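You operate a simulated robot arm through the tools that you are given. There is no shell and no other tool.

You are at the controls of a simulated robot arm. One attempt, no reset.

Task
Wipe the dust off the goggles on the stand with the cloth pad.
Fine: the pad lies in the teal tray; damp it on the sponge first; pad back in, lid shut. What is to be rubbed or washed off counts as gone when no trace of it is left.

It is judged by the outcome, as a careful person would: the job done as asked, and still so three seconds after it is handed in. It fails if anything else is knocked over, pushed out of place, dropped, spilled or broken. Lids that push on must go on centred and level and be pressed home; caps that screw on are set level and turned clockwise until they are tight. Flat cloth is picked up by pressing the open fingertips on it (5 to 10 N) and closing them slowly along it; thin cloth reads only 2 to 8 mm in the jaws.

Robot
A 6-joint arm with a fingered hand, fixed in place. Base frame: the origin is at the foot of the arm, x ahead of it, y to its left, z up; the work surface is at about z = 950. Lengths are in mm, angles in degrees, forces in N, time in s.
With the tool pointing down near the work surface it reaches from about 240 to 680 mm from the base axis. Its first joint turns from -166.0 to 166.0 degrees. Payload 4 kg.
Tool frame: the origin (TCP) lies between the finger pads and is the grasp point; the fingertips stand 26 mm ahead of it; z points along the fingers, y is the line along which they close. Largest opening 148 mm; the body of the gripper starts 73 mm behind the TCP. The gripper is a hand of 3 fingers: y runs from the thumb to the fingers, the wrist lies at [0, 0, -239] in the tool frame, and closing takes about 1.5 s.
Orientation is told as [roll, pitch, yaw] about the base's x, y, z axes, in that order, counted from this pose: with the fingers straight down and closing along the base's y, the tool's x points along the base's -x, its y along +y and its z along -z.

Tools
- The arm moves only by the tool step_arm. Its argument "commands" is a list of rows, each a list of 6 numbers: the shift along the tool's x, y, z in m, then the turn, a rotation vector about the tool's x, y, z in degrees. In form: [[tx, ty, tz, ax, ay, az], ...]. A call has 1 to 20 rows; each row is the pose to reach, as a shift and turn from the pose commanded when the call began, along the tool's axes at that moment. "grip" is the finger opening in m, from 0 to 0.148, set as the call begins (left out, the last holds). Rows are played at 5 a second. More than 50 mm and 8.6 degrees between two rows, or a gripper value outside its range, and nothing of the call is played. A pose out of reach is approached as far as the arm can. The call stops where the force on the tool passes 40 N (or 10 N more than at its start, if that is more) or the arm is blocked; 0.2 s more then pass. Each finger travels about 153 mm/s and halts on what it meets, pressing with about 22 N; the grip force reading is that of the motor and also rises with nothing between the fingers. The clock runs only during rows and for 0.2 s after the last one: add rows that repeat a pose to give the fingers time. It gives the time, the measured TCP pose, the force on the tool (base axes), the opening and the grip force at its end, in the units of the frame above (readings bear some noise), with the torque about the TCP (base axes, N m) and any sound that the robot's microphone picked up.
- Cameras (640 x 400 px; columns grow to the right, rows downward): "scene" is fixed at [399.1, 499.8, 1551.9]; the picture's right is [-0.95, -0.31, 0.00], its down [-0.25, 0.79, -0.57] and it looks along [0.17, -0.54, -0.82] (base axes); focal length 276 px, centre (320, 200). "wrist" rides on the gripper at [68, -39, -90] in the tool frame; the picture's right is [0.50, 0.87, 0.00], its down [-0.65, 0.38, -0.65] and it looks along [-0.57, 0.33, 0.76] (tool axes); focal length 222 px, centre (320, 200). There is no depth. A picture from a camera that has moved, and an enlarged one, comes with that camera's place and axes in the base frame and with its lens.
- get_image(camera): a new picture of that camera. The clock stands still meanwhile.
- lift_body(by): slides the trunk up (or, below 0, down) by that many mm; the arm rides with it, the base frame stays. It gives what a move gives, with no picture.
- move_fingers(finger1, finger2, thumb_bend): sets how far each is bent, from 0 (flat) to 100 (curled in); at 30 the hand is open as for a grip, at 70 the pads meet at the TCP. One left out holds its place. A second passes; each finger stops where it meets its share of the squeeze, and holds until it gets a number again. A gripper value or a shape takes the hand back. It gives what a move gives, with no picture; readings hold the bend of each and the force on the fingers (four entries, about 0 where the hand has none), thumb and palm.
- hand_shape(shape): the hand has 3 fingers and takes this shape, open, in about a second: jaw (thumb against the fingers, like two jaws); tri (thumb and two fingers); tip (a fingertip pinch); poke (one finger out to press); point (the index stretched); flat (the hand flat); cup (the hand cupped); fist (a fist). The gripper value then closes the fingers along that shape, each until it touches; the sizes above hold for jaw. It gives what a move gives, with no picture.
- enlarge(camera, box): a new picture of the part [left, top, right, bottom] of that camera's present view, enlarged. The clock stands still meanwhile.
- sign_off(): hands the job in; it is judged then, once.

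Places have to be worked out from the pictures, the camera data and where the tool is seen. Open the gripper and draw the arm clear of the work before you hand the job in, unless the task says otherwise.

The tools are called after "Emit:" as a command line: name --pt "numbers of a row" for each row, then --argument value for the rest, lists and objects as JSON in quotes. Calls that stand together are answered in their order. step_arm: Moves the arm, as the interface text tells. Its arguments: {"type":"object","properties":{"commands":{"type":"array","items":{"type":"array","items":{"type":"number"}}},"grip":{"type":"number"}},"required":["commands"]} The other tools are called the same way: lift_body (by) slides the trunk up or down; hand_shape (shape) gives the hand a shape; move_fingers (finger1, finger2, thumb_bend) moves the fingers one by one; get_image (camera) takes a picture; enlarge (camera, box) takes an enlarged picture of a part of a camera's view; sign_off () hands the job in.

At the start:

```text
clock: 0.0
eef_pos: [415.3, 65.4, 1238.0]
tcp_rot: [0.0, -0.1, -0.1]
wrist_force: [0.2, 0.4, 0.4]
ft_torque: [0.01, 0.04, 0.02]
gripper_width: 147.9
gripper_force: 0.0
shape: jaw
bend: [30.0, 30.0, 30.0]
finger forces: [0.1, 0.0, 0.1, 0.1, 0.1, 0.1]
trunk travel left (down, up): [-275.0, 42.0]
```

scene: 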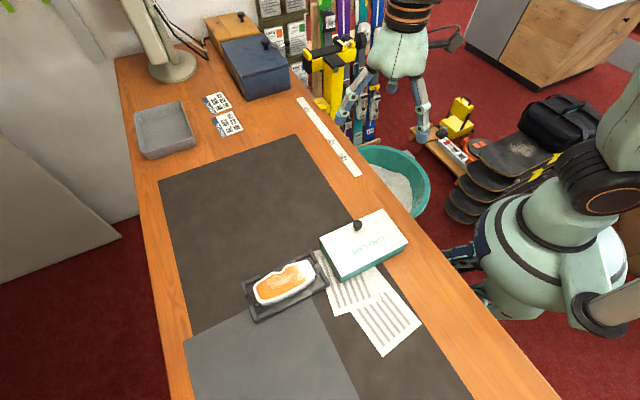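
wrist: 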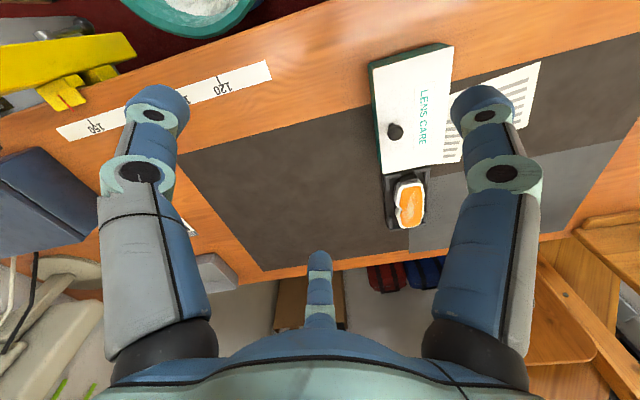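

The pictures show a white-lidded teal tray ("LENS CARE") with a black knob, goggles on a dark stand, and a gray tray at the far end that could hold the sponge. I'll take enlarged views to find out.

Emit:
enlarge --camera "scene" --box '[220, 180, 440, 340]'

Emit:
enlarge --camera "scene" --box '[110, 20, 330, 180]'

Emit:
enlarge --camera "wrist" --box '[340, 30, 560, 250]'

```text
2.50 times, centred on (330, 260) of scene
camera zoom: at [399.1, 499.8, 1551.9], right [-0.95, -0.31, 0.0], down [-0.25, 0.79, -0.57], along [0.17, -0.54, -0.82], focal length 690 px, centre (295, 50)
```

zoom: 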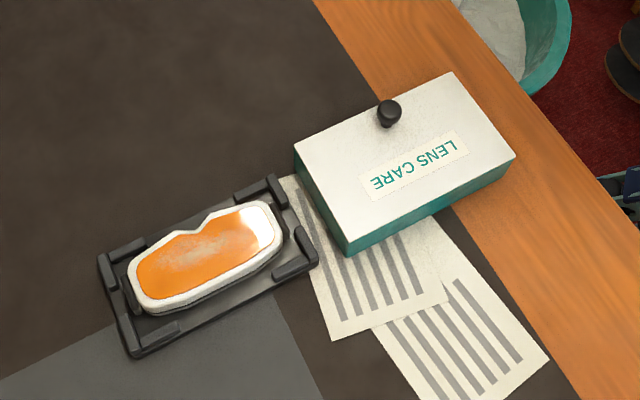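

```text
2.50 times, centred on (220, 100) of scene
camera zoom: at [399.1, 499.8, 1551.9], right [-0.95, -0.31, 0.0], down [-0.25, 0.79, -0.57], along [0.17, -0.54, -0.82], focal length 690 px, centre (570, 450)
```

zoom: 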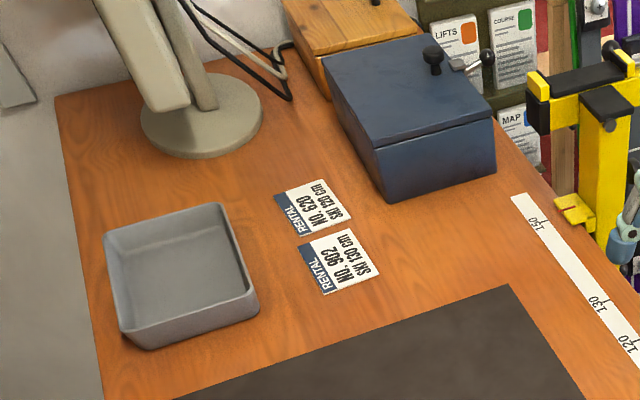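

```text
1.82 times, centred on (450, 140) of wrist
camera zoom: at [347.4, 26.9, 1327.9], right [-0.5, 0.87, 0.0], down [0.65, 0.38, 0.65], along [0.57, 0.33, -0.76], focal length 404 px, centre (84, 309)
```

zoom: 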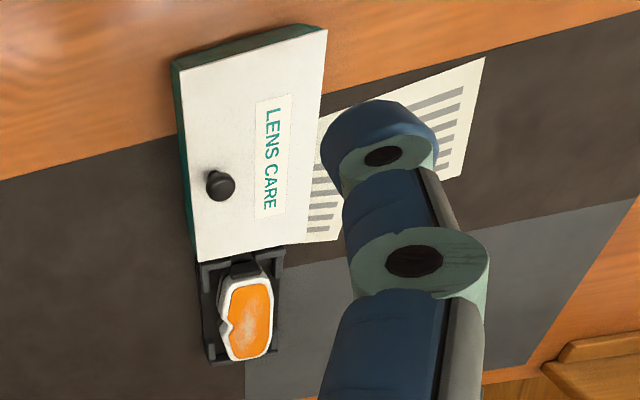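

The knob works out at about (414, 185, 1025) from the two views. I'll enlarge the tray, the goggles and the gray tray further to measure the lid and find the sponge.

Emit:
enlarge --camera "scene" --box '[310, 200, 420, 285]'

Emit:
enlarge --camera "scene" --box '[235, 240, 335, 325]'

Emit:
enlarge --camera "scene" --box '[120, 80, 240, 170]'

Emit:
enlarge --camera "wrist" --box '[360, 30, 470, 240]'

Emit:
enlarge --camera "scene" --box '[200, 10, 440, 220]'

```text
4.71 times, centred on (365, 242) of scene
camera zoom: at [399.1, 499.8, 1551.9], right [-0.95, -0.31, 0.0], down [-0.25, 0.79, -0.57], along [0.17, -0.54, -0.82], focal length 1298 px, centre (108, 0)
```

zoom: 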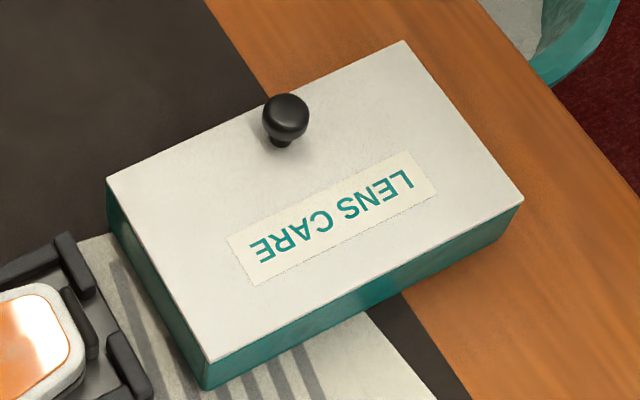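

```text
4.71 times, centred on (285, 282) of scene
camera zoom: at [399.1, 499.8, 1551.9], right [-0.95, -0.31, 0.0], down [-0.25, 0.79, -0.57], along [0.17, -0.54, -0.82], focal length 1298 px, centre (485, -188)
```

zoom: 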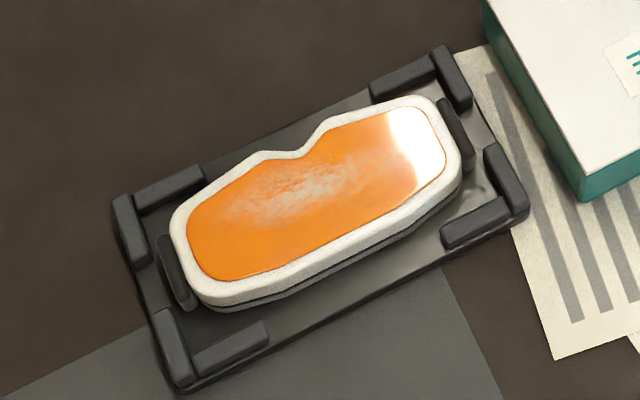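

```text
4.44 times, centred on (180, 125) of scene
camera zoom: at [399.1, 499.8, 1551.9], right [-0.95, -0.31, 0.0], down [-0.25, 0.79, -0.57], along [0.17, -0.54, -0.82], focal length 1226 px, centre (942, 533)
```

zoom: 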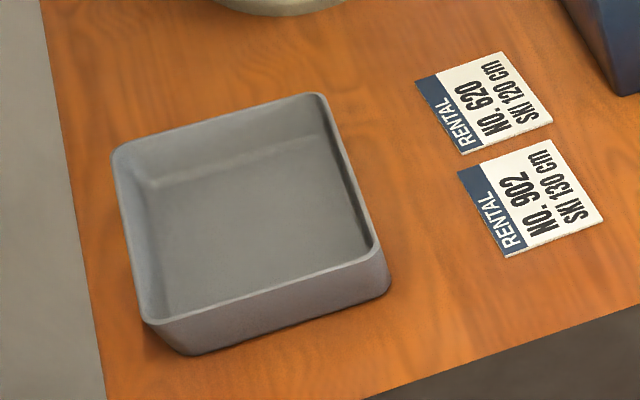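

```text
1.90 times, centred on (415, 135) of wrist
camera zoom: at [347.4, 26.9, 1327.9], right [-0.5, 0.87, 0.0], down [0.65, 0.38, 0.65], along [0.57, 0.33, -0.76], focal length 423 px, centre (139, 324)
```

zoom: 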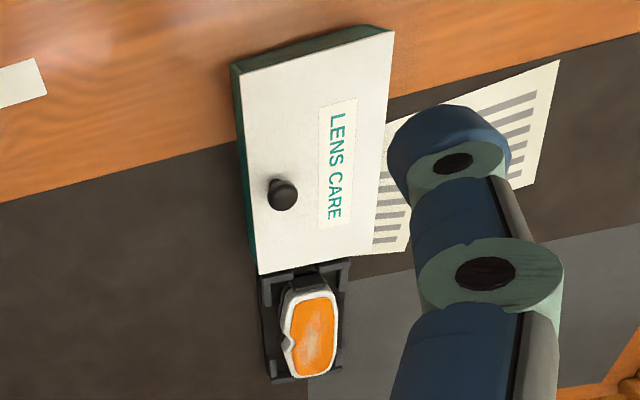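

```text
1.90 times, centred on (320, 115) of scene
camera zoom: at [399.1, 499.8, 1551.9], right [-0.95, -0.31, 0.0], down [-0.25, 0.79, -0.57], along [0.17, -0.54, -0.82], focal length 525 px, centre (320, 362)
```

zoom: 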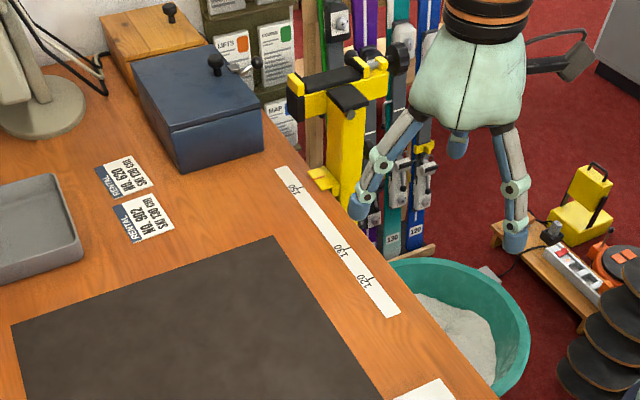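

Lid top is at z≈1000 with corners near (486,235), (367,115), (297,185), (417,306): a 170×98 box turned 45°, its knob off-centre toward the far long edge, which suggests a hinge on the near (+y) edge. I'll hover above the knob with the hand yawed to close along the lid's long axis, and look again.

Emit:
step_arm --pt "0.001 0.018 0.01 0 0 6.5" --pt "0.002 0.036 0.02 0 0 13" --pt "0.003 0.054 0.03 0 0 19.5" --pt "0.004 0.072 0.04 0 0 26" --pt "0.005 0.09 0.05 0 0 32.5" --pt "0.005 0.108 0.06 0 0 39" --pt "0.005 0.124 0.07 0 0 45" --pt "0.005 0.124 0.07 0 0 45" --grip 0.148

Emit:
get_image --camera "wrist"

Emit:
get_image --camera "scene"

```text
clock: 1.8
eef_pos: [410.2, 188.9, 1168.0]
tcp_rot: [0.0, -0.1, -44.9]
wrist_force: [-0.5, -0.6, 0.4]
ft_torque: [0.01, 0.01, 0.02]
gripper_width: 147.8
gripper_force: 0.1
shape: jaw
bend: [30.0, 30.0, 30.0]
finger forces: [0.0, 0.1, 0.0, 0.0, 0.0, 0.0]
trunk travel left (down, up): [-275.0, 42.0]
```

```text
taken
camera wrist: at [334.4, 210.3, 1257.9], right [0.26, 0.97, 0.0], down [0.73, -0.2, 0.65], along [0.63, -0.17, -0.76], focal length 222 px, centre (320, 200)
```

wrist: 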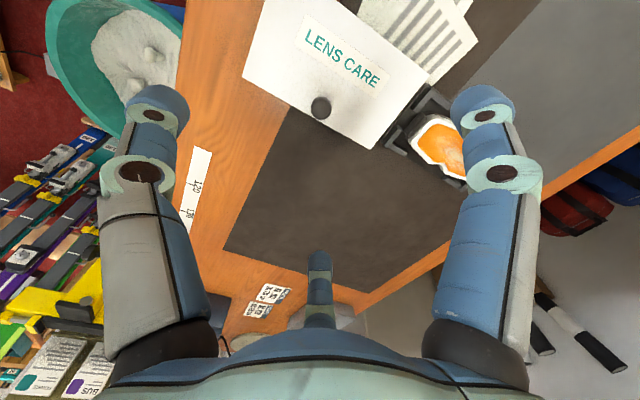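

```text
taken
```

scene: 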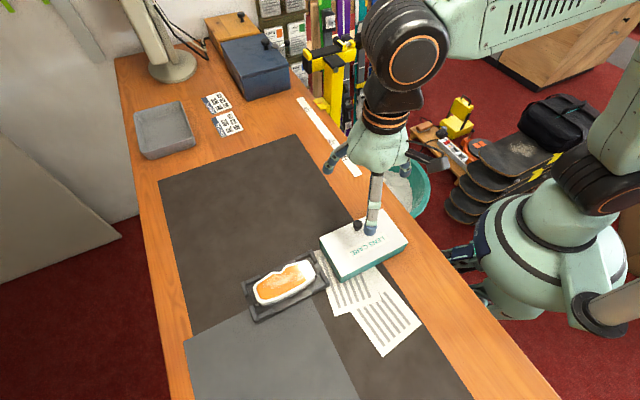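

The knob now checks out at about (409,190). I'll enlarge both views of the lid edges to see whether it is hinged or a lift-off.

Emit:
enlarge --camera "wrist" --box '[230, 0, 480, 180]'

Emit:
enlarge --camera "scene" --box '[335, 215, 415, 285]'

```text
2.22 times, centred on (355, 90) of wrist
camera zoom: at [334.4, 210.3, 1257.9], right [0.26, 0.97, 0.0], down [0.73, -0.2, 0.65], along [0.63, -0.17, -0.76], focal length 494 px, centre (242, 444)
```

zoom: 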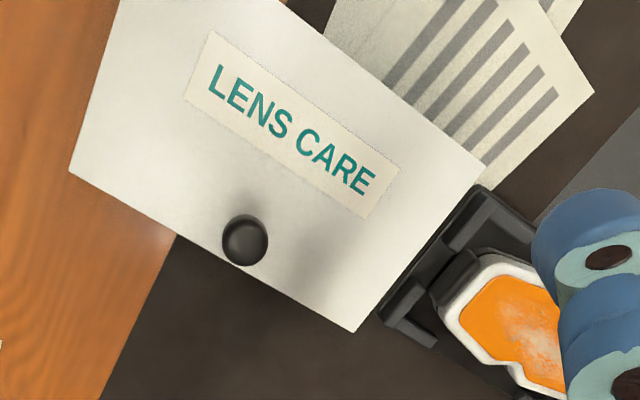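

```text
5.71 times, centred on (375, 250) of scene
camera zoom: at [399.1, 499.8, 1551.9], right [-0.95, -0.31, 0.0], down [-0.25, 0.79, -0.57], along [0.17, -0.54, -0.82], focal length 1576 px, centre (6, -86)
```

zoom: 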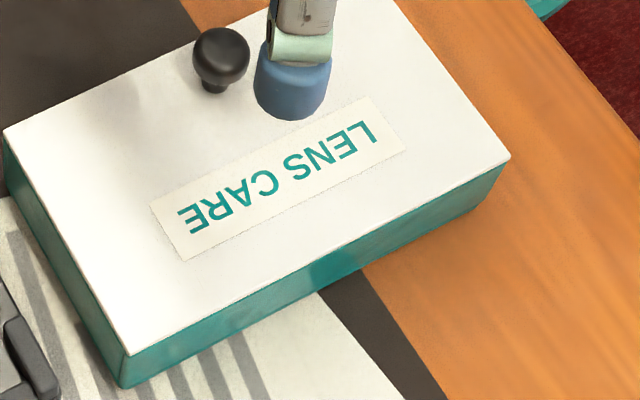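

No hinge hardware is visible, but the knob offset still hints at one. I'll come down over the knob with open fingers, stopping with the tips above the lid.

Emit:
step_arm --pt "0 0 0.03 0 0 0" --pt "0 0 0.06 0 0 0" --pt "0 0 0.09 0 0 0" --pt "0 0 0.11 0 0 0" --pt "0 0 0.125 0 0 0" --pt "0 0 0.125 0 0 0"

Emit:
enlarge --camera "scene" --box '[290, 160, 450, 280]'

Emit:
get_image --camera "wrist"

```text
clock: 3.2
eef_pos: [410.5, 189.2, 1042.8]
tcp_rot: [-0.1, 0.0, -45.0]
wrist_force: [0.0, 0.6, -0.1]
ft_torque: [0.0, 0.02, -0.05]
gripper_width: 148.1
gripper_force: 0.0
shape: jaw
bend: [30.0, 30.0, 30.0]
finger forces: [0.0, 0.1, 0.0, 0.0, 0.0, 0.0]
trunk travel left (down, up): [-275.0, 42.0]
```

```text
3.33 times, centred on (370, 220) of scene
camera zoom: at [399.1, 499.8, 1551.9], right [-0.95, -0.31, 0.0], down [-0.25, 0.79, -0.57], along [0.17, -0.54, -0.82], focal length 920 px, centre (153, 133)
```

zoom: 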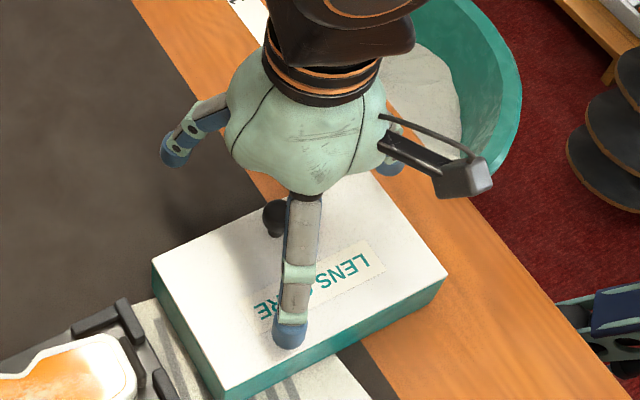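

```text
taken
camera wrist: at [334.2, 210.3, 1132.3], right [0.26, 0.97, 0.0], down [0.73, -0.2, 0.65], along [0.63, -0.17, -0.76], focal length 222 px, centre (320, 200)
```

wrist: 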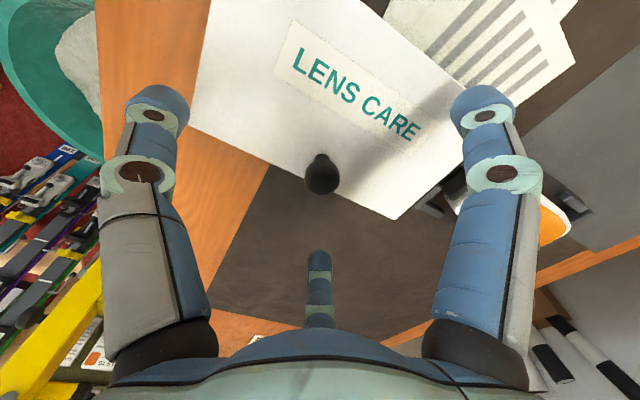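

The knob sits about 3 mm toward tool +x from the TCP axis. I'll shift and descend to TCP z≈1034 and close part way to see how the fingers lie around it.

Emit:
step_arm --pt "0.003 0 0.004 0 0 0" --pt "0.003 0 0.009 0 0 0" --pt "0.003 0 0.009 0 0 0" --pt "0.003 0 0.009 0 0 0" --pt "0.003 0 0.009 0 0 0" --grip 0.05

Emit:
enlarge --camera "scene" --box '[290, 160, 450, 280]'

Emit:
get_image --camera "wrist"

```text
clock: 4.4
eef_pos: [408.5, 191.1, 1034.1]
tcp_rot: [0.0, 0.0, -45.0]
wrist_force: [0.0, -0.2, -0.3]
ft_torque: [0.0, -0.04, -0.03]
gripper_width: 50.6
gripper_force: 0.0
shape: jaw
bend: [77.0, 77.0, 70.0]
finger forces: [0.0, 0.0, 0.0, 0.1, 0.0, 0.1]
trunk travel left (down, up): [-275.0, 42.0]
```

```text
3.33 times, centred on (370, 220) of scene
camera zoom: at [399.1, 499.8, 1551.9], right [-0.95, -0.31, 0.0], down [-0.25, 0.79, -0.57], along [0.17, -0.54, -0.82], focal length 920 px, centre (153, 133)
```

zoom: 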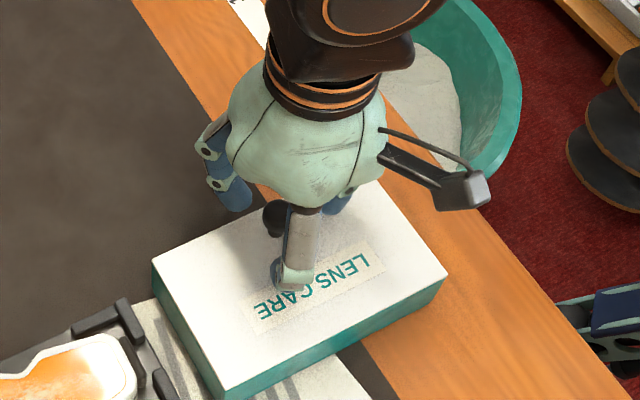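

```text
taken
camera wrist: at [332.3, 212.5, 1123.9], right [0.26, 0.97, 0.0], down [0.73, -0.2, 0.65], along [0.63, -0.17, -0.76], focal length 222 px, centre (320, 200)
```

wrist: 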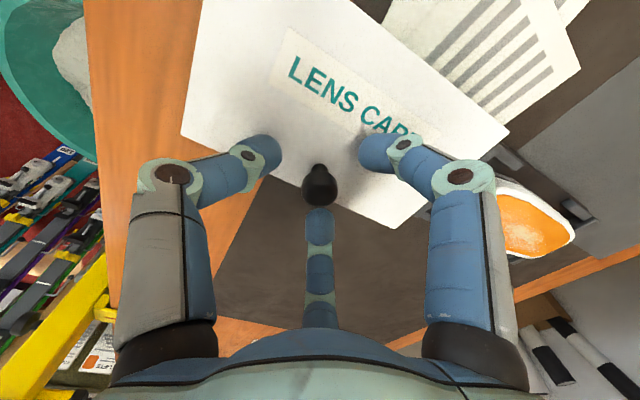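

The fingers straddle the knob symmetrically, with the tips clear of the lid. Closing onto it now.

Emit:
step_arm --pt "0 0 0 0 0 0" --pt "0 0 0.0 0 0 0" --pt "0 0 0 0 0 0" --pt "0 0 0 0 0 0" --pt "0 0 0 0 0 0" --pt "0 0 0 0 0 0" --grip 0.0

Emit:
enlarge --camera "scene" --box '[290, 160, 450, 280]'

Emit:
get_image --camera "wrist"

```text
clock: 5.8
eef_pos: [407.4, 190.8, 1033.7]
tcp_rot: [-0.1, 0.0, -45.0]
wrist_force: [-2.8, -1.5, -0.8]
ft_torque: [-0.03, 0.03, -0.01]
gripper_width: 13.7
gripper_force: 22.0
shape: jaw
bend: [73.0, 75.0, 70.0]
finger forces: [17.7, 19.4, 0.0, 0.1, 20.8, 0.0]
trunk travel left (down, up): [-275.0, 42.0]
```

```text
3.33 times, centred on (370, 220) of scene
camera zoom: at [399.1, 499.8, 1551.9], right [-0.95, -0.31, 0.0], down [-0.25, 0.79, -0.57], along [0.17, -0.54, -0.82], focal length 920 px, centre (153, 133)
```

zoom: 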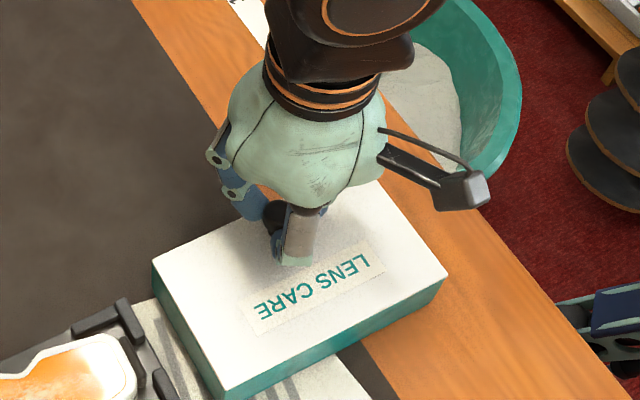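

```text
taken
camera wrist: at [332.4, 212.5, 1123.6], right [0.26, 0.97, 0.0], down [0.73, -0.2, 0.65], along [0.63, -0.17, -0.76], focal length 222 px, centre (320, 200)
```

wrist: 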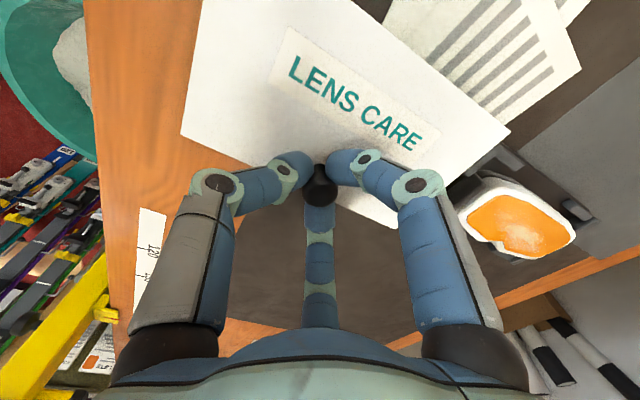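

All three fingers hold the knob with ~20 N, reading 13.7 mm, so they sit on its neck. I'll lift 4 mm and see how the lid responds.

Emit:
step_arm --pt "0 0 -0.001 0 0 0" --pt "0 0 -0.002 0 0 0" --pt "0 0 -0.003 0 0 0" --pt "0 0 -0.004 0 0 0" --pt "0 0 -0.005 0 0 0" --pt "0 0 -0.005 0 0 0"

Emit:
enlarge --camera "scene" --box '[310, 200, 420, 285]'

```text
clock: 7.2
eef_pos: [407.4, 191.3, 1039.4]
tcp_rot: [0.0, -0.1, -45.0]
wrist_force: [-0.9, 3.8, -14.4]
ft_torque: [0.04, 0.06, 0.02]
gripper_width: 13.7
gripper_force: 22.0
shape: jaw
bend: [72.0, 75.0, 70.0]
finger forces: [17.5, 19.5, 0.1, 0.0, 17.6, 0.1]
trunk travel left (down, up): [-275.0, 42.0]
```

```text
4.71 times, centred on (365, 242) of scene
camera zoom: at [399.1, 499.8, 1551.9], right [-0.95, -0.31, 0.0], down [-0.25, 0.79, -0.57], along [0.17, -0.54, -0.82], focal length 1298 px, centre (108, 0)
```

zoom: 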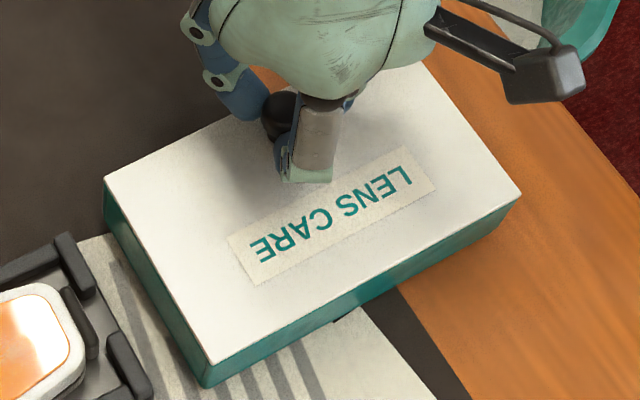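

The hinge-side corners did not move while the far edge rose a little, with 14 N pull. I'll enlarge on the left end to make sure the lid opens and the tray is not being tipped.

Emit:
enlarge --camera "scene" --box '[315, 225, 365, 290]'

Emit:
enlarge --camera "wrist" --box '[300, 100, 460, 260]'

```text
6.15 times, centred on (340, 258) of scene
camera zoom: at [399.1, 499.8, 1551.9], right [-0.95, -0.31, 0.0], down [-0.25, 0.79, -0.57], along [0.17, -0.54, -0.82], focal length 1698 px, centre (197, -154)
```

zoom: 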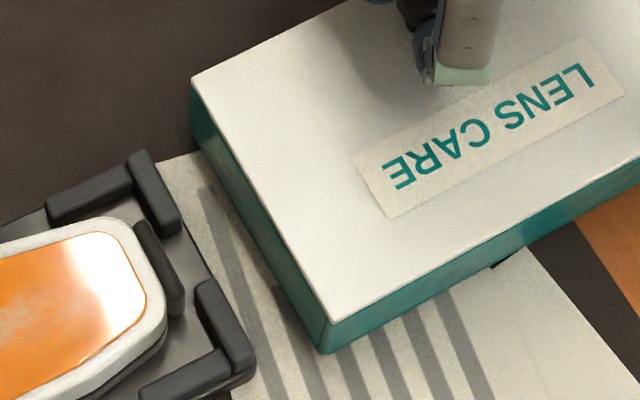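

```text
2.50 times, centred on (380, 180) of wrist
camera zoom: at [333.1, 212.9, 1128.4], right [0.26, 0.97, 0.0], down [0.73, -0.19, 0.65], along [0.63, -0.17, -0.76], focal length 555 px, centre (170, 250)
```

zoom: 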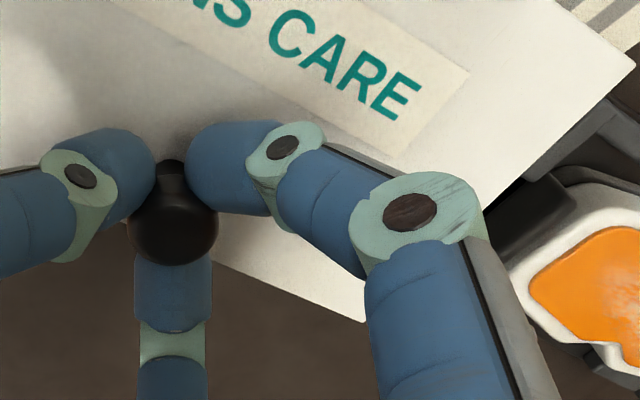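

The corners moved only a few pixels, so the tray has not tipped; the fingers seem to have slid up under the knob's head and now load the lid. I'll lift a further 5 mm slowly and compare.

Emit:
step_arm --pt "0 0 -0.001 0 0 0" --pt "0 0 -0.002 0 0 0" --pt "0 0 -0.003 0 0 0" --pt "0 0 -0.004 0 0 0" --pt "0 0 -0.005 0 0 0" --pt "0 0 -0.005 0 0 0"

Emit:
enlarge --camera "scene" --box '[310, 200, 420, 285]'

Emit:
enlarge --camera "wrist" --box '[160, 0, 540, 240]'

```text
clock: 8.6
eef_pos: [408.0, 191.4, 1044.6]
tcp_rot: [0.0, 0.0, -45.0]
wrist_force: [0.0, 0.6, -13.5]
ft_torque: [-0.03, -0.02, 0.01]
gripper_width: 13.4
gripper_force: 21.8
shape: jaw
bend: [72.0, 75.0, 70.0]
finger forces: [16.3, 19.4, 0.1, 0.0, 17.3, 0.0]
trunk travel left (down, up): [-275.0, 42.0]
```

```text
4.71 times, centred on (365, 242) of scene
camera zoom: at [399.1, 499.8, 1551.9], right [-0.95, -0.31, 0.0], down [-0.25, 0.79, -0.57], along [0.17, -0.54, -0.82], focal length 1298 px, centre (108, 0)
```

zoom: 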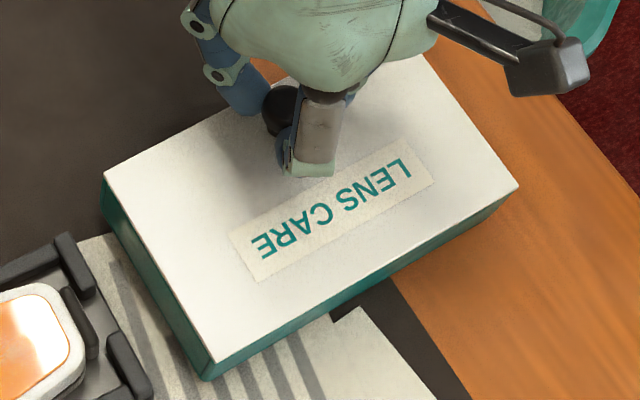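

```text
1.67 times, centred on (350, 120) of wrist
camera zoom: at [333.2, 212.6, 1133.6], right [0.26, 0.97, 0.0], down [0.73, -0.2, 0.65], along [0.63, -0.17, -0.76], focal length 370 px, centre (270, 333)
```

zoom: 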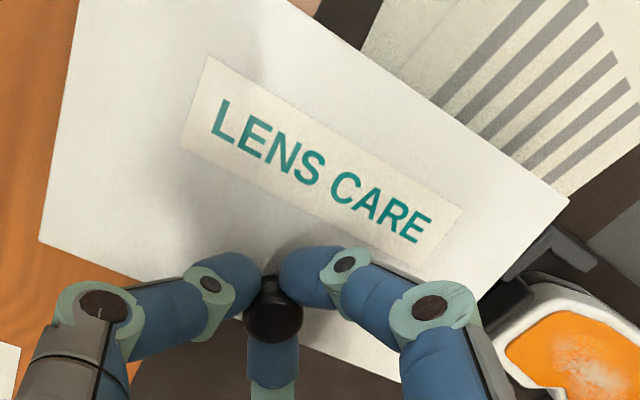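

The right end of the whole box has risen, not only the lid: the tray is lifting with it. I'll set it straight back down by the same amount.

Emit:
step_arm --pt "0 0 0.001 0 0 0" --pt "0 0 0.002 0 0 0" --pt "0 0 0.003 0 0 0" --pt "0 0 0.004 0 0 0" --pt "0 0 0.005 0 0 0" --pt "0 0 0.006 0 0 0" --pt "0 0 0.007 0 0 0" --pt "0 0 0.008 0 0 0" --pt "0 0 0.009 0 0 0" --pt "0 0 0.01 0 0 0" --pt "0 0 0.01 0 0 0"

Emit:
enlarge --camera "scene" --box '[310, 200, 420, 285]'

Emit:
enlarge --camera "wrist" --box '[160, 0, 540, 240]'

```text
clock: 11.0
eef_pos: [409.4, 192.1, 1034.3]
tcp_rot: [-0.1, 0.1, -45.0]
wrist_force: [-0.2, -1.0, -5.7]
ft_torque: [0.01, 0.05, 0.0]
gripper_width: 13.7
gripper_force: 21.3
shape: jaw
bend: [72.0, 74.0, 70.0]
finger forces: [18.4, 20.9, 0.0, 0.1, 19.7, 0.0]
trunk travel left (down, up): [-275.0, 42.0]
```

```text
4.71 times, centred on (365, 242) of scene
camera zoom: at [399.1, 499.8, 1551.9], right [-0.95, -0.31, 0.0], down [-0.25, 0.79, -0.57], along [0.17, -0.54, -0.82], focal length 1298 px, centre (108, 0)
```

zoom: 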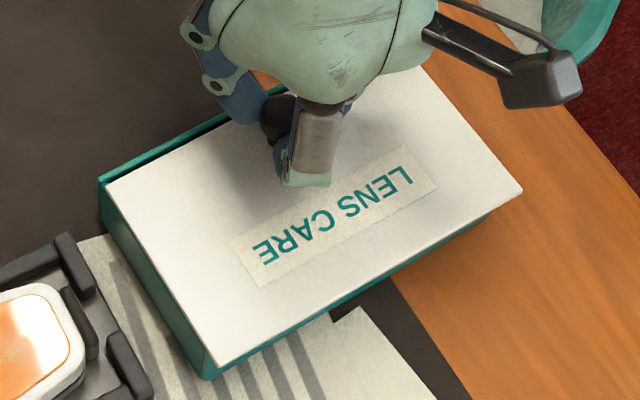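

```text
1.67 times, centred on (350, 120) of wrist
camera zoom: at [333.2, 212.4, 1124.0], right [0.26, 0.97, 0.0], down [0.73, -0.2, 0.65], along [0.63, -0.17, -0.76], focal length 370 px, centre (270, 333)
```

zoom: 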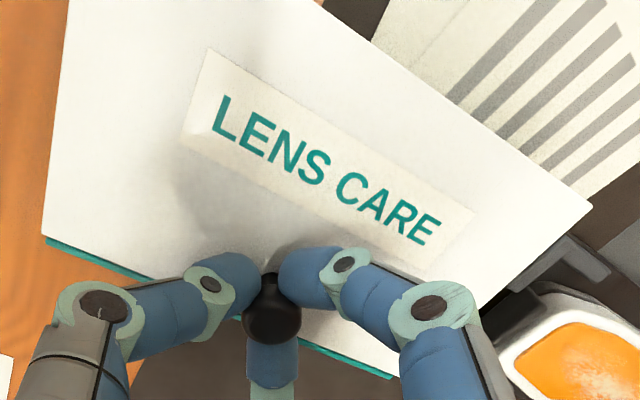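

A teal rim now shows along the far edge: the lid has come about 5 mm out of line with the tray (it either slid or came loose). I'll lift 3 mm to see whether the lid is free or still captured.

Emit:
step_arm --pt "0 0 -0.001 0 0 0" --pt "0 0 -0.002 0 0 0" --pt "0 0 -0.003 0 0 0" --pt "0 0 -0.003 0 0 0"

Emit:
enlarge --camera "scene" --box '[310, 200, 420, 285]'

Emit:
enlarge --camera "wrist" --box '[160, 0, 540, 240]'

```text
clock: 12.0
eef_pos: [408.5, 192.3, 1037.8]
tcp_rot: [-0.1, 0.0, -45.0]
wrist_force: [0.1, 0.3, -12.0]
ft_torque: [0.07, 0.03, 0.02]
gripper_width: 13.4
gripper_force: 22.1
shape: jaw
bend: [72.0, 74.0, 70.0]
finger forces: [17.2, 19.5, 0.0, 0.0, 17.4, 0.0]
trunk travel left (down, up): [-275.0, 42.0]
```

```text
4.71 times, centred on (365, 242) of scene
camera zoom: at [399.1, 499.8, 1551.9], right [-0.95, -0.31, 0.0], down [-0.25, 0.79, -0.57], along [0.17, -0.54, -0.82], focal length 1298 px, centre (108, 0)
```

zoom: 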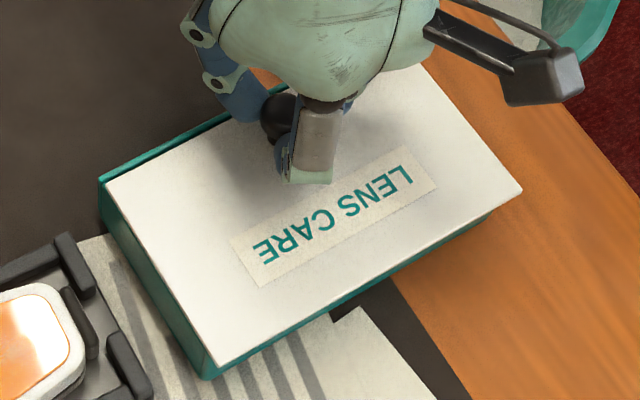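

```text
1.67 times, centred on (350, 120) of wrist
camera zoom: at [333.1, 212.5, 1126.4], right [0.26, 0.97, 0.0], down [0.73, -0.19, 0.65], along [0.63, -0.17, -0.76], focal length 370 px, centre (270, 333)
```

zoom: 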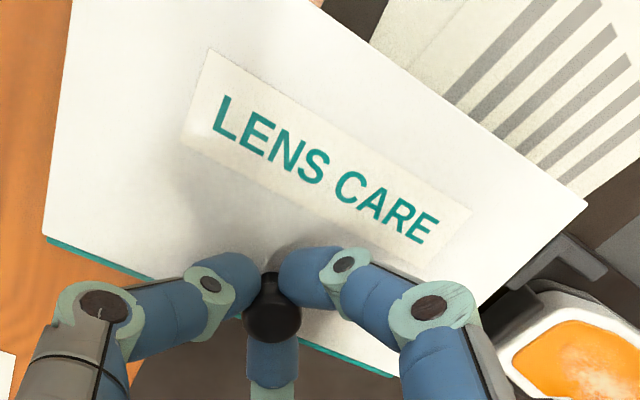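

The load went back to 12 N, so the lid is captured: it is a sliding lid that runs in grooves across the box. I'll lower until the load is gone, then recheck the tray's place.

Emit:
step_arm --pt "0 0 0.001 0 0 0" --pt "0 0 0.002 0 0 0" --pt "0 0 0.003 0 0 0" --pt "0 0 0.004 0 0 0" --pt "0 0 0.005 0 0 0" --pt "0 0 0.0055 0 0 0" --pt "0 0 0.0055 0 0 0"

Emit:
enlarge --camera "scene" --box '[310, 200, 420, 285]'

```text
clock: 13.6
eef_pos: [408.7, 191.7, 1032.1]
tcp_rot: [0.0, 0.0, -44.9]
wrist_force: [2.6, 1.0, 5.5]
ft_torque: [0.02, -0.04, 0.01]
gripper_width: 14.0
gripper_force: 22.2
shape: jaw
bend: [73.0, 74.0, 71.0]
finger forces: [18.2, 19.1, 0.1, 0.0, 17.5, 0.0]
trunk travel left (down, up): [-275.0, 42.0]
```

```text
4.71 times, centred on (365, 242) of scene
camera zoom: at [399.1, 499.8, 1551.9], right [-0.95, -0.31, 0.0], down [-0.25, 0.79, -0.57], along [0.17, -0.54, -0.82], focal length 1298 px, centre (108, 0)
```

zoom: 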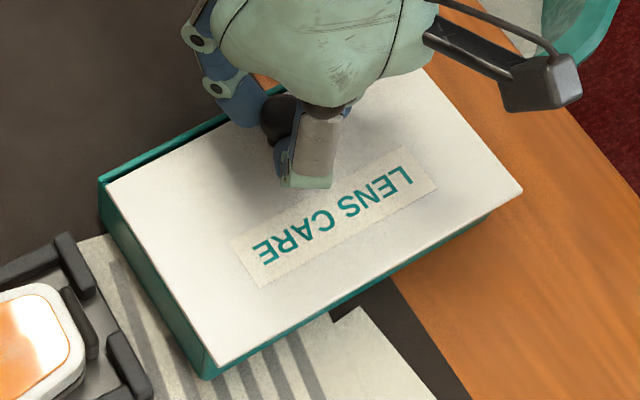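

Now slightly pressed (+5.5 N). I'll ease up 1 mm and slide the knob along tool +x (toward the near edge) by 20 mm, watching the force.

Emit:
step_arm --pt "0 0 -0.001 0 0 0" --pt "0.002 0 -0.001 0 0 0" --pt "0.005 0 -0.001 0 0 0" --pt "0.008 0 -0.001 0 0 0" --pt "0.012 0 -0.001 0 0 0" --pt "0.016 0 -0.001 0 0 0" --pt "0.02 0 -0.001 0 0 0" --pt "0.02 0 -0.001 0 0 0"

Emit:
enlarge --camera "scene" --box '[310, 200, 420, 285]'

Emit:
enlarge --camera "wrist" --box '[160, 0, 540, 240]'

```text
clock: 15.4
eef_pos: [393.4, 205.4, 1033.5]
tcp_rot: [0.0, 0.1, -44.9]
wrist_force: [-1.0, -2.3, -1.0]
ft_torque: [-0.01, 0.0, -0.03]
gripper_width: 13.9
gripper_force: 21.4
shape: jaw
bend: [73.0, 74.0, 69.0]
finger forces: [18.8, 20.4, 0.0, 0.0, 21.1, 0.1]
trunk travel left (down, up): [-275.0, 42.0]
```

```text
4.71 times, centred on (365, 242) of scene
camera zoom: at [399.1, 499.8, 1551.9], right [-0.95, -0.31, 0.0], down [-0.25, 0.79, -0.57], along [0.17, -0.54, -0.82], focal length 1298 px, centre (108, 0)
```

zoom: 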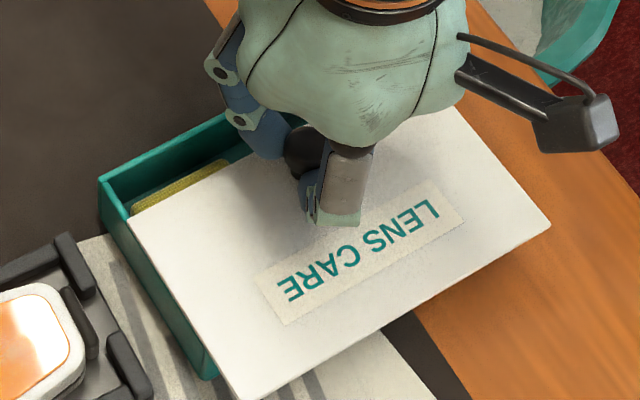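

```text
1.67 times, centred on (350, 120) of wrist
camera zoom: at [318.1, 226.0, 1122.4], right [0.26, 0.97, 0.0], down [0.73, -0.2, 0.65], along [0.63, -0.17, -0.76], focal length 370 px, centre (270, 333)
```

zoom: 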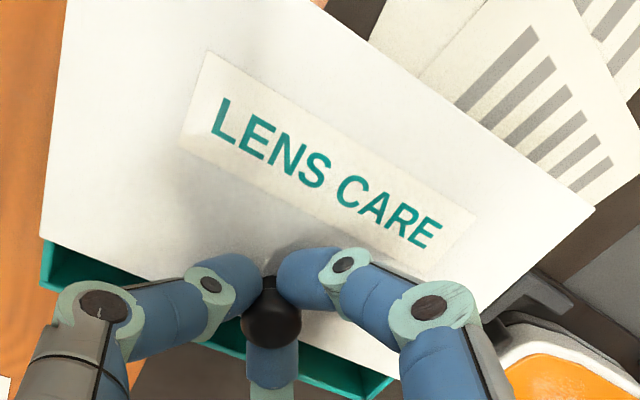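

It slides, and a yellow sponge shows inside while the tray stays put. Continuing the slide another 24 mm.

Emit:
step_arm --pt "0.004 0 0 0 0 0" --pt "0.008 0 0 0 0 0" --pt "0.012 0 0 0 0 0" --pt "0.016 0 0 0 0 0" --pt "0.02 0 0 0 0 0" --pt "0.024 0 0 0 0 0" --pt "0.024 0 0 0 0 0"

Emit:
enlarge --camera "scene" --box '[310, 200, 420, 285]'

Emit:
get_image --camera "wrist"

```text
clock: 17.0
eef_pos: [376.6, 221.0, 1033.1]
tcp_rot: [0.0, 0.0, -45.1]
wrist_force: [-3.4, -4.6, 0.3]
ft_torque: [-0.07, 0.07, -0.01]
gripper_width: 13.8
gripper_force: 22.2
shape: jaw
bend: [73.0, 74.0, 69.0]
finger forces: [17.9, 19.7, 0.1, 0.0, 21.6, 0.0]
trunk travel left (down, up): [-275.0, 42.0]
```

```text
4.71 times, centred on (365, 242) of scene
camera zoom: at [399.1, 499.8, 1551.9], right [-0.95, -0.31, 0.0], down [-0.25, 0.79, -0.57], along [0.17, -0.54, -0.82], focal length 1298 px, centre (108, 0)
```

zoom: 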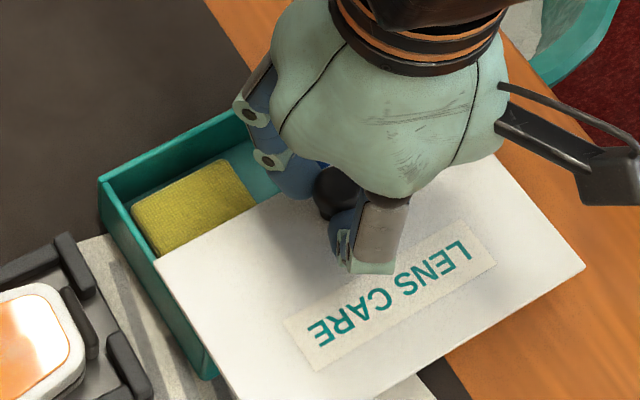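

```text
taken
camera wrist: at [300.8, 242.7, 1122.3], right [0.26, 0.97, 0.0], down [0.73, -0.2, 0.65], along [0.63, -0.17, -0.76], focal length 222 px, centre (320, 200)
```

wrist: 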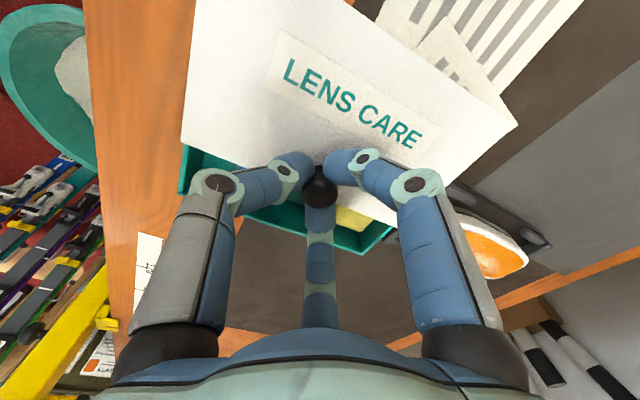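

The sponge lies in the end nearer the goggles. There's a light side load along −u, so I'll drift 1 mm that way while sliding on another 22 mm.

Emit:
step_arm --pt "0.004 -0.001 0 0 0 0" --pt "0.008 -0.001 0 0 0 0" --pt "0.012 -0.001 0 0 0 0" --pt "0.016 -0.001 0 0 0 0" --pt "0.019 -0.001 0 0 0 0" --pt "0.022 -0.001 0 0 0 0" --pt "0.022 -0.001 0 0 0 0"

Emit:
enlarge --camera "scene" --box '[310, 200, 420, 285]'

Emit:
get_image --camera "wrist"

```text
clock: 18.6
eef_pos: [359.5, 235.8, 1032.3]
tcp_rot: [0.1, 0.0, -45.0]
wrist_force: [-3.7, -5.0, -0.4]
ft_torque: [-0.03, 0.04, -0.03]
gripper_width: 14.0
gripper_force: 21.9
shape: jaw
bend: [73.0, 74.0, 69.0]
finger forces: [18.0, 19.4, 0.1, 0.1, 21.3, 0.0]
trunk travel left (down, up): [-275.0, 42.0]
```

```text
4.71 times, centred on (365, 242) of scene
camera zoom: at [399.1, 499.8, 1551.9], right [-0.95, -0.31, 0.0], down [-0.25, 0.79, -0.57], along [0.17, -0.54, -0.82], focal length 1298 px, centre (108, 0)
```

zoom: 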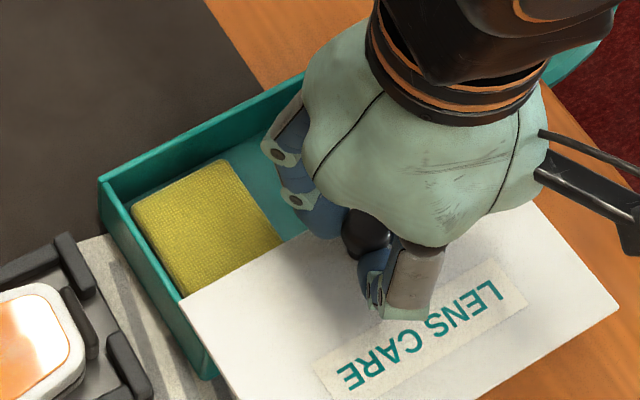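

```text
taken
camera wrist: at [284.6, 257.7, 1122.2], right [0.26, 0.97, 0.0], down [0.73, -0.2, 0.65], along [0.63, -0.17, -0.76], focal length 222 px, centre (320, 200)
```

wrist: 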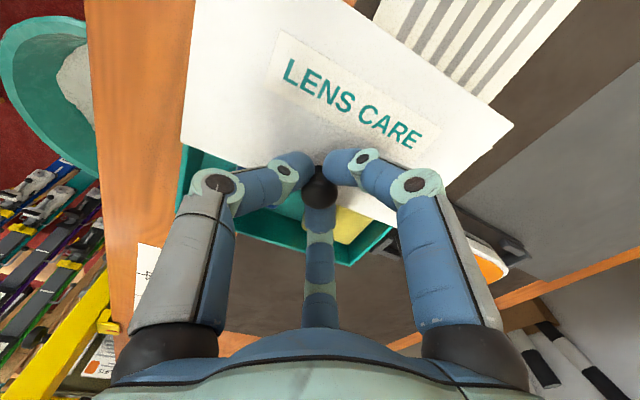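

About 66 mm is open. I'll release the knob, rise and look for the pad.

Emit:
step_arm --pt "0 0 0 0 0 0" --pt "0 0 0 0 0 0" --pt "0 0 0 0 0 0" --pt "0 0 -0.01 0 0 0" --pt "0 0 -0.04 0 0 0" --pt "0 0 -0.08 0 0 0" --pt "0 0 -0.12 0 0 0" --pt "0.02 0 -0.16 0 0 0" --pt "0.06 0 -0.18 0 0 0" --pt "0.1 0 -0.2 0 0 0" --grip 0.07

Emit:
get_image --camera "scene"

Emit:
enlarge --camera "scene" --box '[310, 200, 420, 285]'

Emit:
get_image --camera "wrist"

```text
clock: 20.8
eef_pos: [286.9, 308.0, 1233.2]
tcp_rot: [0.1, 0.1, -45.0]
wrist_force: [0.2, -0.5, -0.2]
ft_torque: [-0.02, -0.02, -0.04]
gripper_width: 69.5
gripper_force: 0.1
shape: jaw
bend: [38.0, 38.0, 70.0]
finger forces: [0.0, 0.1, 0.0, 0.0, 0.1, 0.0]
trunk travel left (down, up): [-275.0, 42.0]
```

```text
taken
```

scene: 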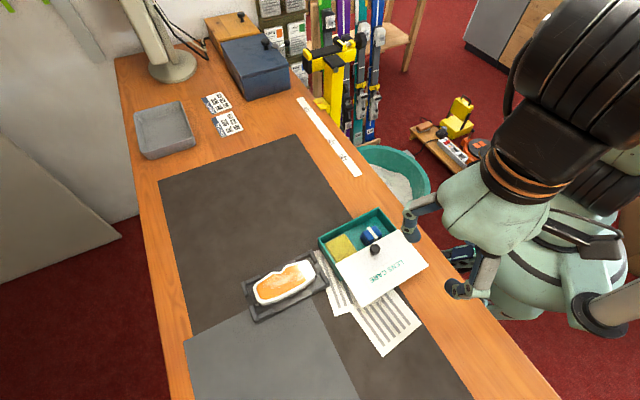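

```text
4.71 times, centred on (365, 242) of scene
camera zoom: at [399.1, 499.8, 1551.9], right [-0.95, -0.31, 0.0], down [-0.25, 0.79, -0.57], along [0.17, -0.54, -0.82], focal length 1298 px, centre (108, 0)
```

zoom: 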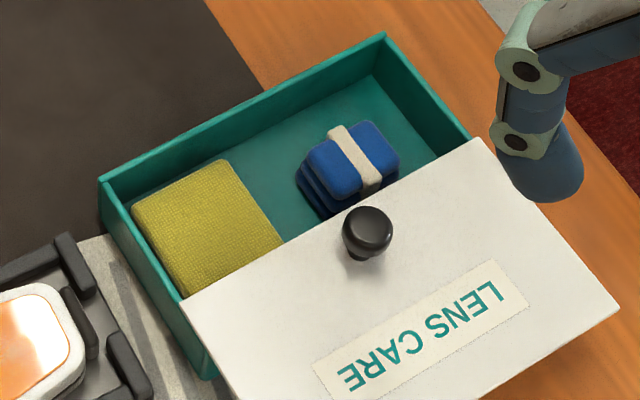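

```text
taken
camera wrist: at [212.5, 329.7, 1322.1], right [0.26, 0.97, 0.0], down [0.73, -0.2, 0.65], along [0.63, -0.17, -0.76], focal length 222 px, centre (320, 200)
```

wrist: 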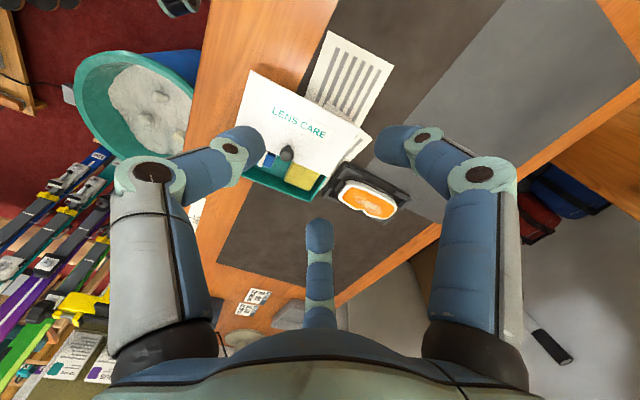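

The lid stays put, and inside lie a yellow sponge and a blue folded pad with a cream band, about 40×26 mm on top, near (378,180). Before gripping it I'll try the "tip" shape in free air here, to see how the fingers oppose.

Emit:
hand_shape --shape "tip"

Emit:
get_image --camera "wrist"

Emit:
hand_shape --shape "tri"

Emit:
get_image --camera "wrist"

Emit:
enlarge --camera "wrist" --box '[230, 60, 410, 220]'

```text
clock: 21.7
eef_pos: [288.9, 308.3, 1233.0]
tcp_rot: [0.0, 0.0, -44.9]
wrist_force: [-0.1, 0.6, -0.3]
ft_torque: [-0.01, 0.0, 0.02]
gripper_width: 148.0
gripper_force: 0.0
shape: tip
bend: [30.0, 30.0, 30.0]
finger forces: [0.0, 0.0, 0.0, 0.0, 0.0, 0.0]
trunk travel left (down, up): [-275.0, 42.0]
```

```text
taken
camera wrist: at [213.6, 329.1, 1321.7], right [0.26, 0.97, 0.0], down [0.73, -0.2, 0.65], along [0.63, -0.17, -0.76], focal length 222 px, centre (320, 200)
```

wrist: 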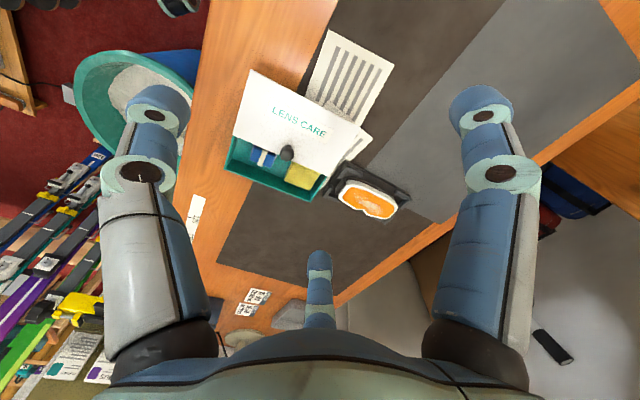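

```text
clock: 22.6
eef_pos: [289.1, 309.1, 1231.5]
tcp_rot: [0.0, 0.0, -45.0]
wrist_force: [-0.2, 0.1, -0.2]
ft_torque: [0.01, -0.01, -0.02]
gripper_width: 147.8
gripper_force: 0.1
shape: tri
bend: [30.0, 30.0, 30.0]
finger forces: [0.0, 0.0, 0.0, 0.0, 0.0, 0.1]
trunk travel left (down, up): [-275.0, 42.0]
```

```text
taken
camera wrist: at [213.6, 329.0, 1321.7], right [0.26, 0.97, 0.0], down [0.73, -0.2, 0.65], along [0.63, -0.17, -0.76], focal length 222 px, centre (320, 200)
```

wrist: 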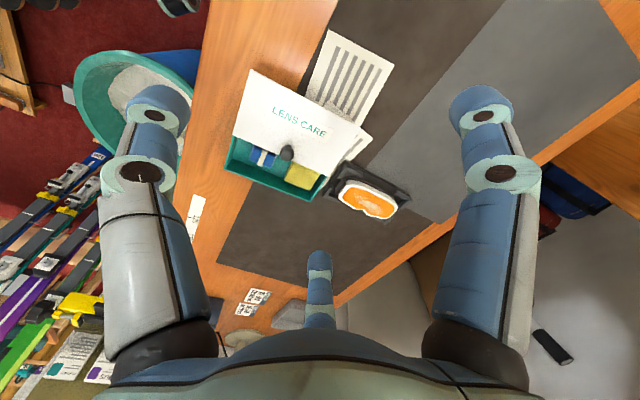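

```text
2.50 times, centred on (320, 140) of wrist
camera zoom: at [213.6, 329.0, 1321.7], right [0.26, 0.97, 0.0], down [0.73, -0.2, 0.65], along [0.63, -0.17, -0.76], focal length 555 px, centre (320, 350)
```

zoom: 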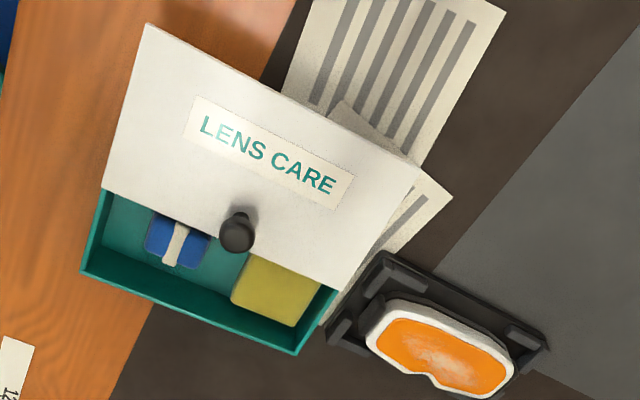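

All shapes use the same three radial fingers, so I'll grip the pad with the thumb on its far side (away from the lid) and the fingers at its ends, hand yaw ≈46°. I'll move above the pad, turning on the way, to look straight at it.

Emit:
step_arm --pt "-0.011 -0.002 0 0 0 -6.5" --pt "-0.022 -0.004 0 0 0 -13" --pt "-0.033 -0.006 0 0 0 -19.5" --pt "-0.044 -0.008 0 0 0 -26" --pt "-0.055 -0.01 0 0 0 -32.5" --pt "-0.066 -0.012 0.0 0 0 -39" --pt "-0.077 -0.014 0.01 0 0 -45.5" --pt "-0.088 -0.016 0.02 0 0 -52" --pt "-0.099 -0.018 0.03 0 0 -58.5" --pt "-0.11 -0.02 0.04 0 0 -65" --pt "-0.121 -0.022 0.05 0 0 -71.5" --pt "-0.132 -0.024 0.06 0 0 -78" --pt "-0.143 -0.026 0.07 0 0 -84.5" --pt "-0.153 -0.0276 0.08 0 0 -91" --pt "-0.153 -0.0276 0.08 0 0 -91"

Emit:
get_image --camera "wrist"

Emit:
get_image --camera "scene"

```text
clock: 25.8
eef_pos: [378.5, 179.1, 1153.0]
tcp_rot: [0.0, 0.1, 46.1]
wrist_force: [0.8, 0.9, 0.0]
ft_torque: [-0.01, 0.04, 0.01]
gripper_width: 148.0
gripper_force: 0.1
shape: tri
bend: [30.0, 30.0, 30.0]
finger forces: [0.0, 0.0, 0.0, 0.2, 0.1, 0.0]
trunk travel left (down, up): [-275.0, 42.0]
```

```text
taken
camera wrist: at [359.9, 104.8, 1242.6], right [-0.97, 0.24, 0.0], down [0.18, 0.73, 0.65], along [0.16, 0.63, -0.76], focal length 222 px, centre (320, 200)
```

wrist: 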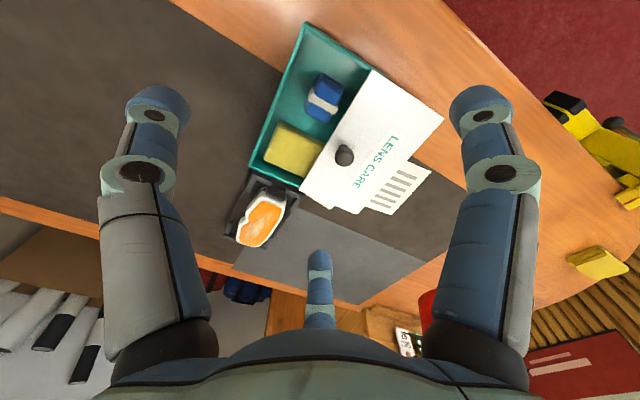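

```text
taken
```

scene: 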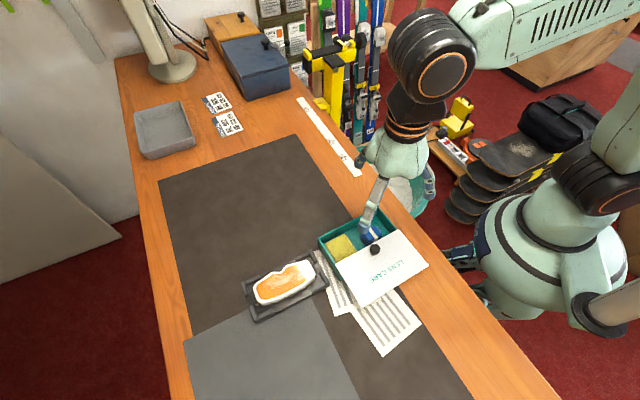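

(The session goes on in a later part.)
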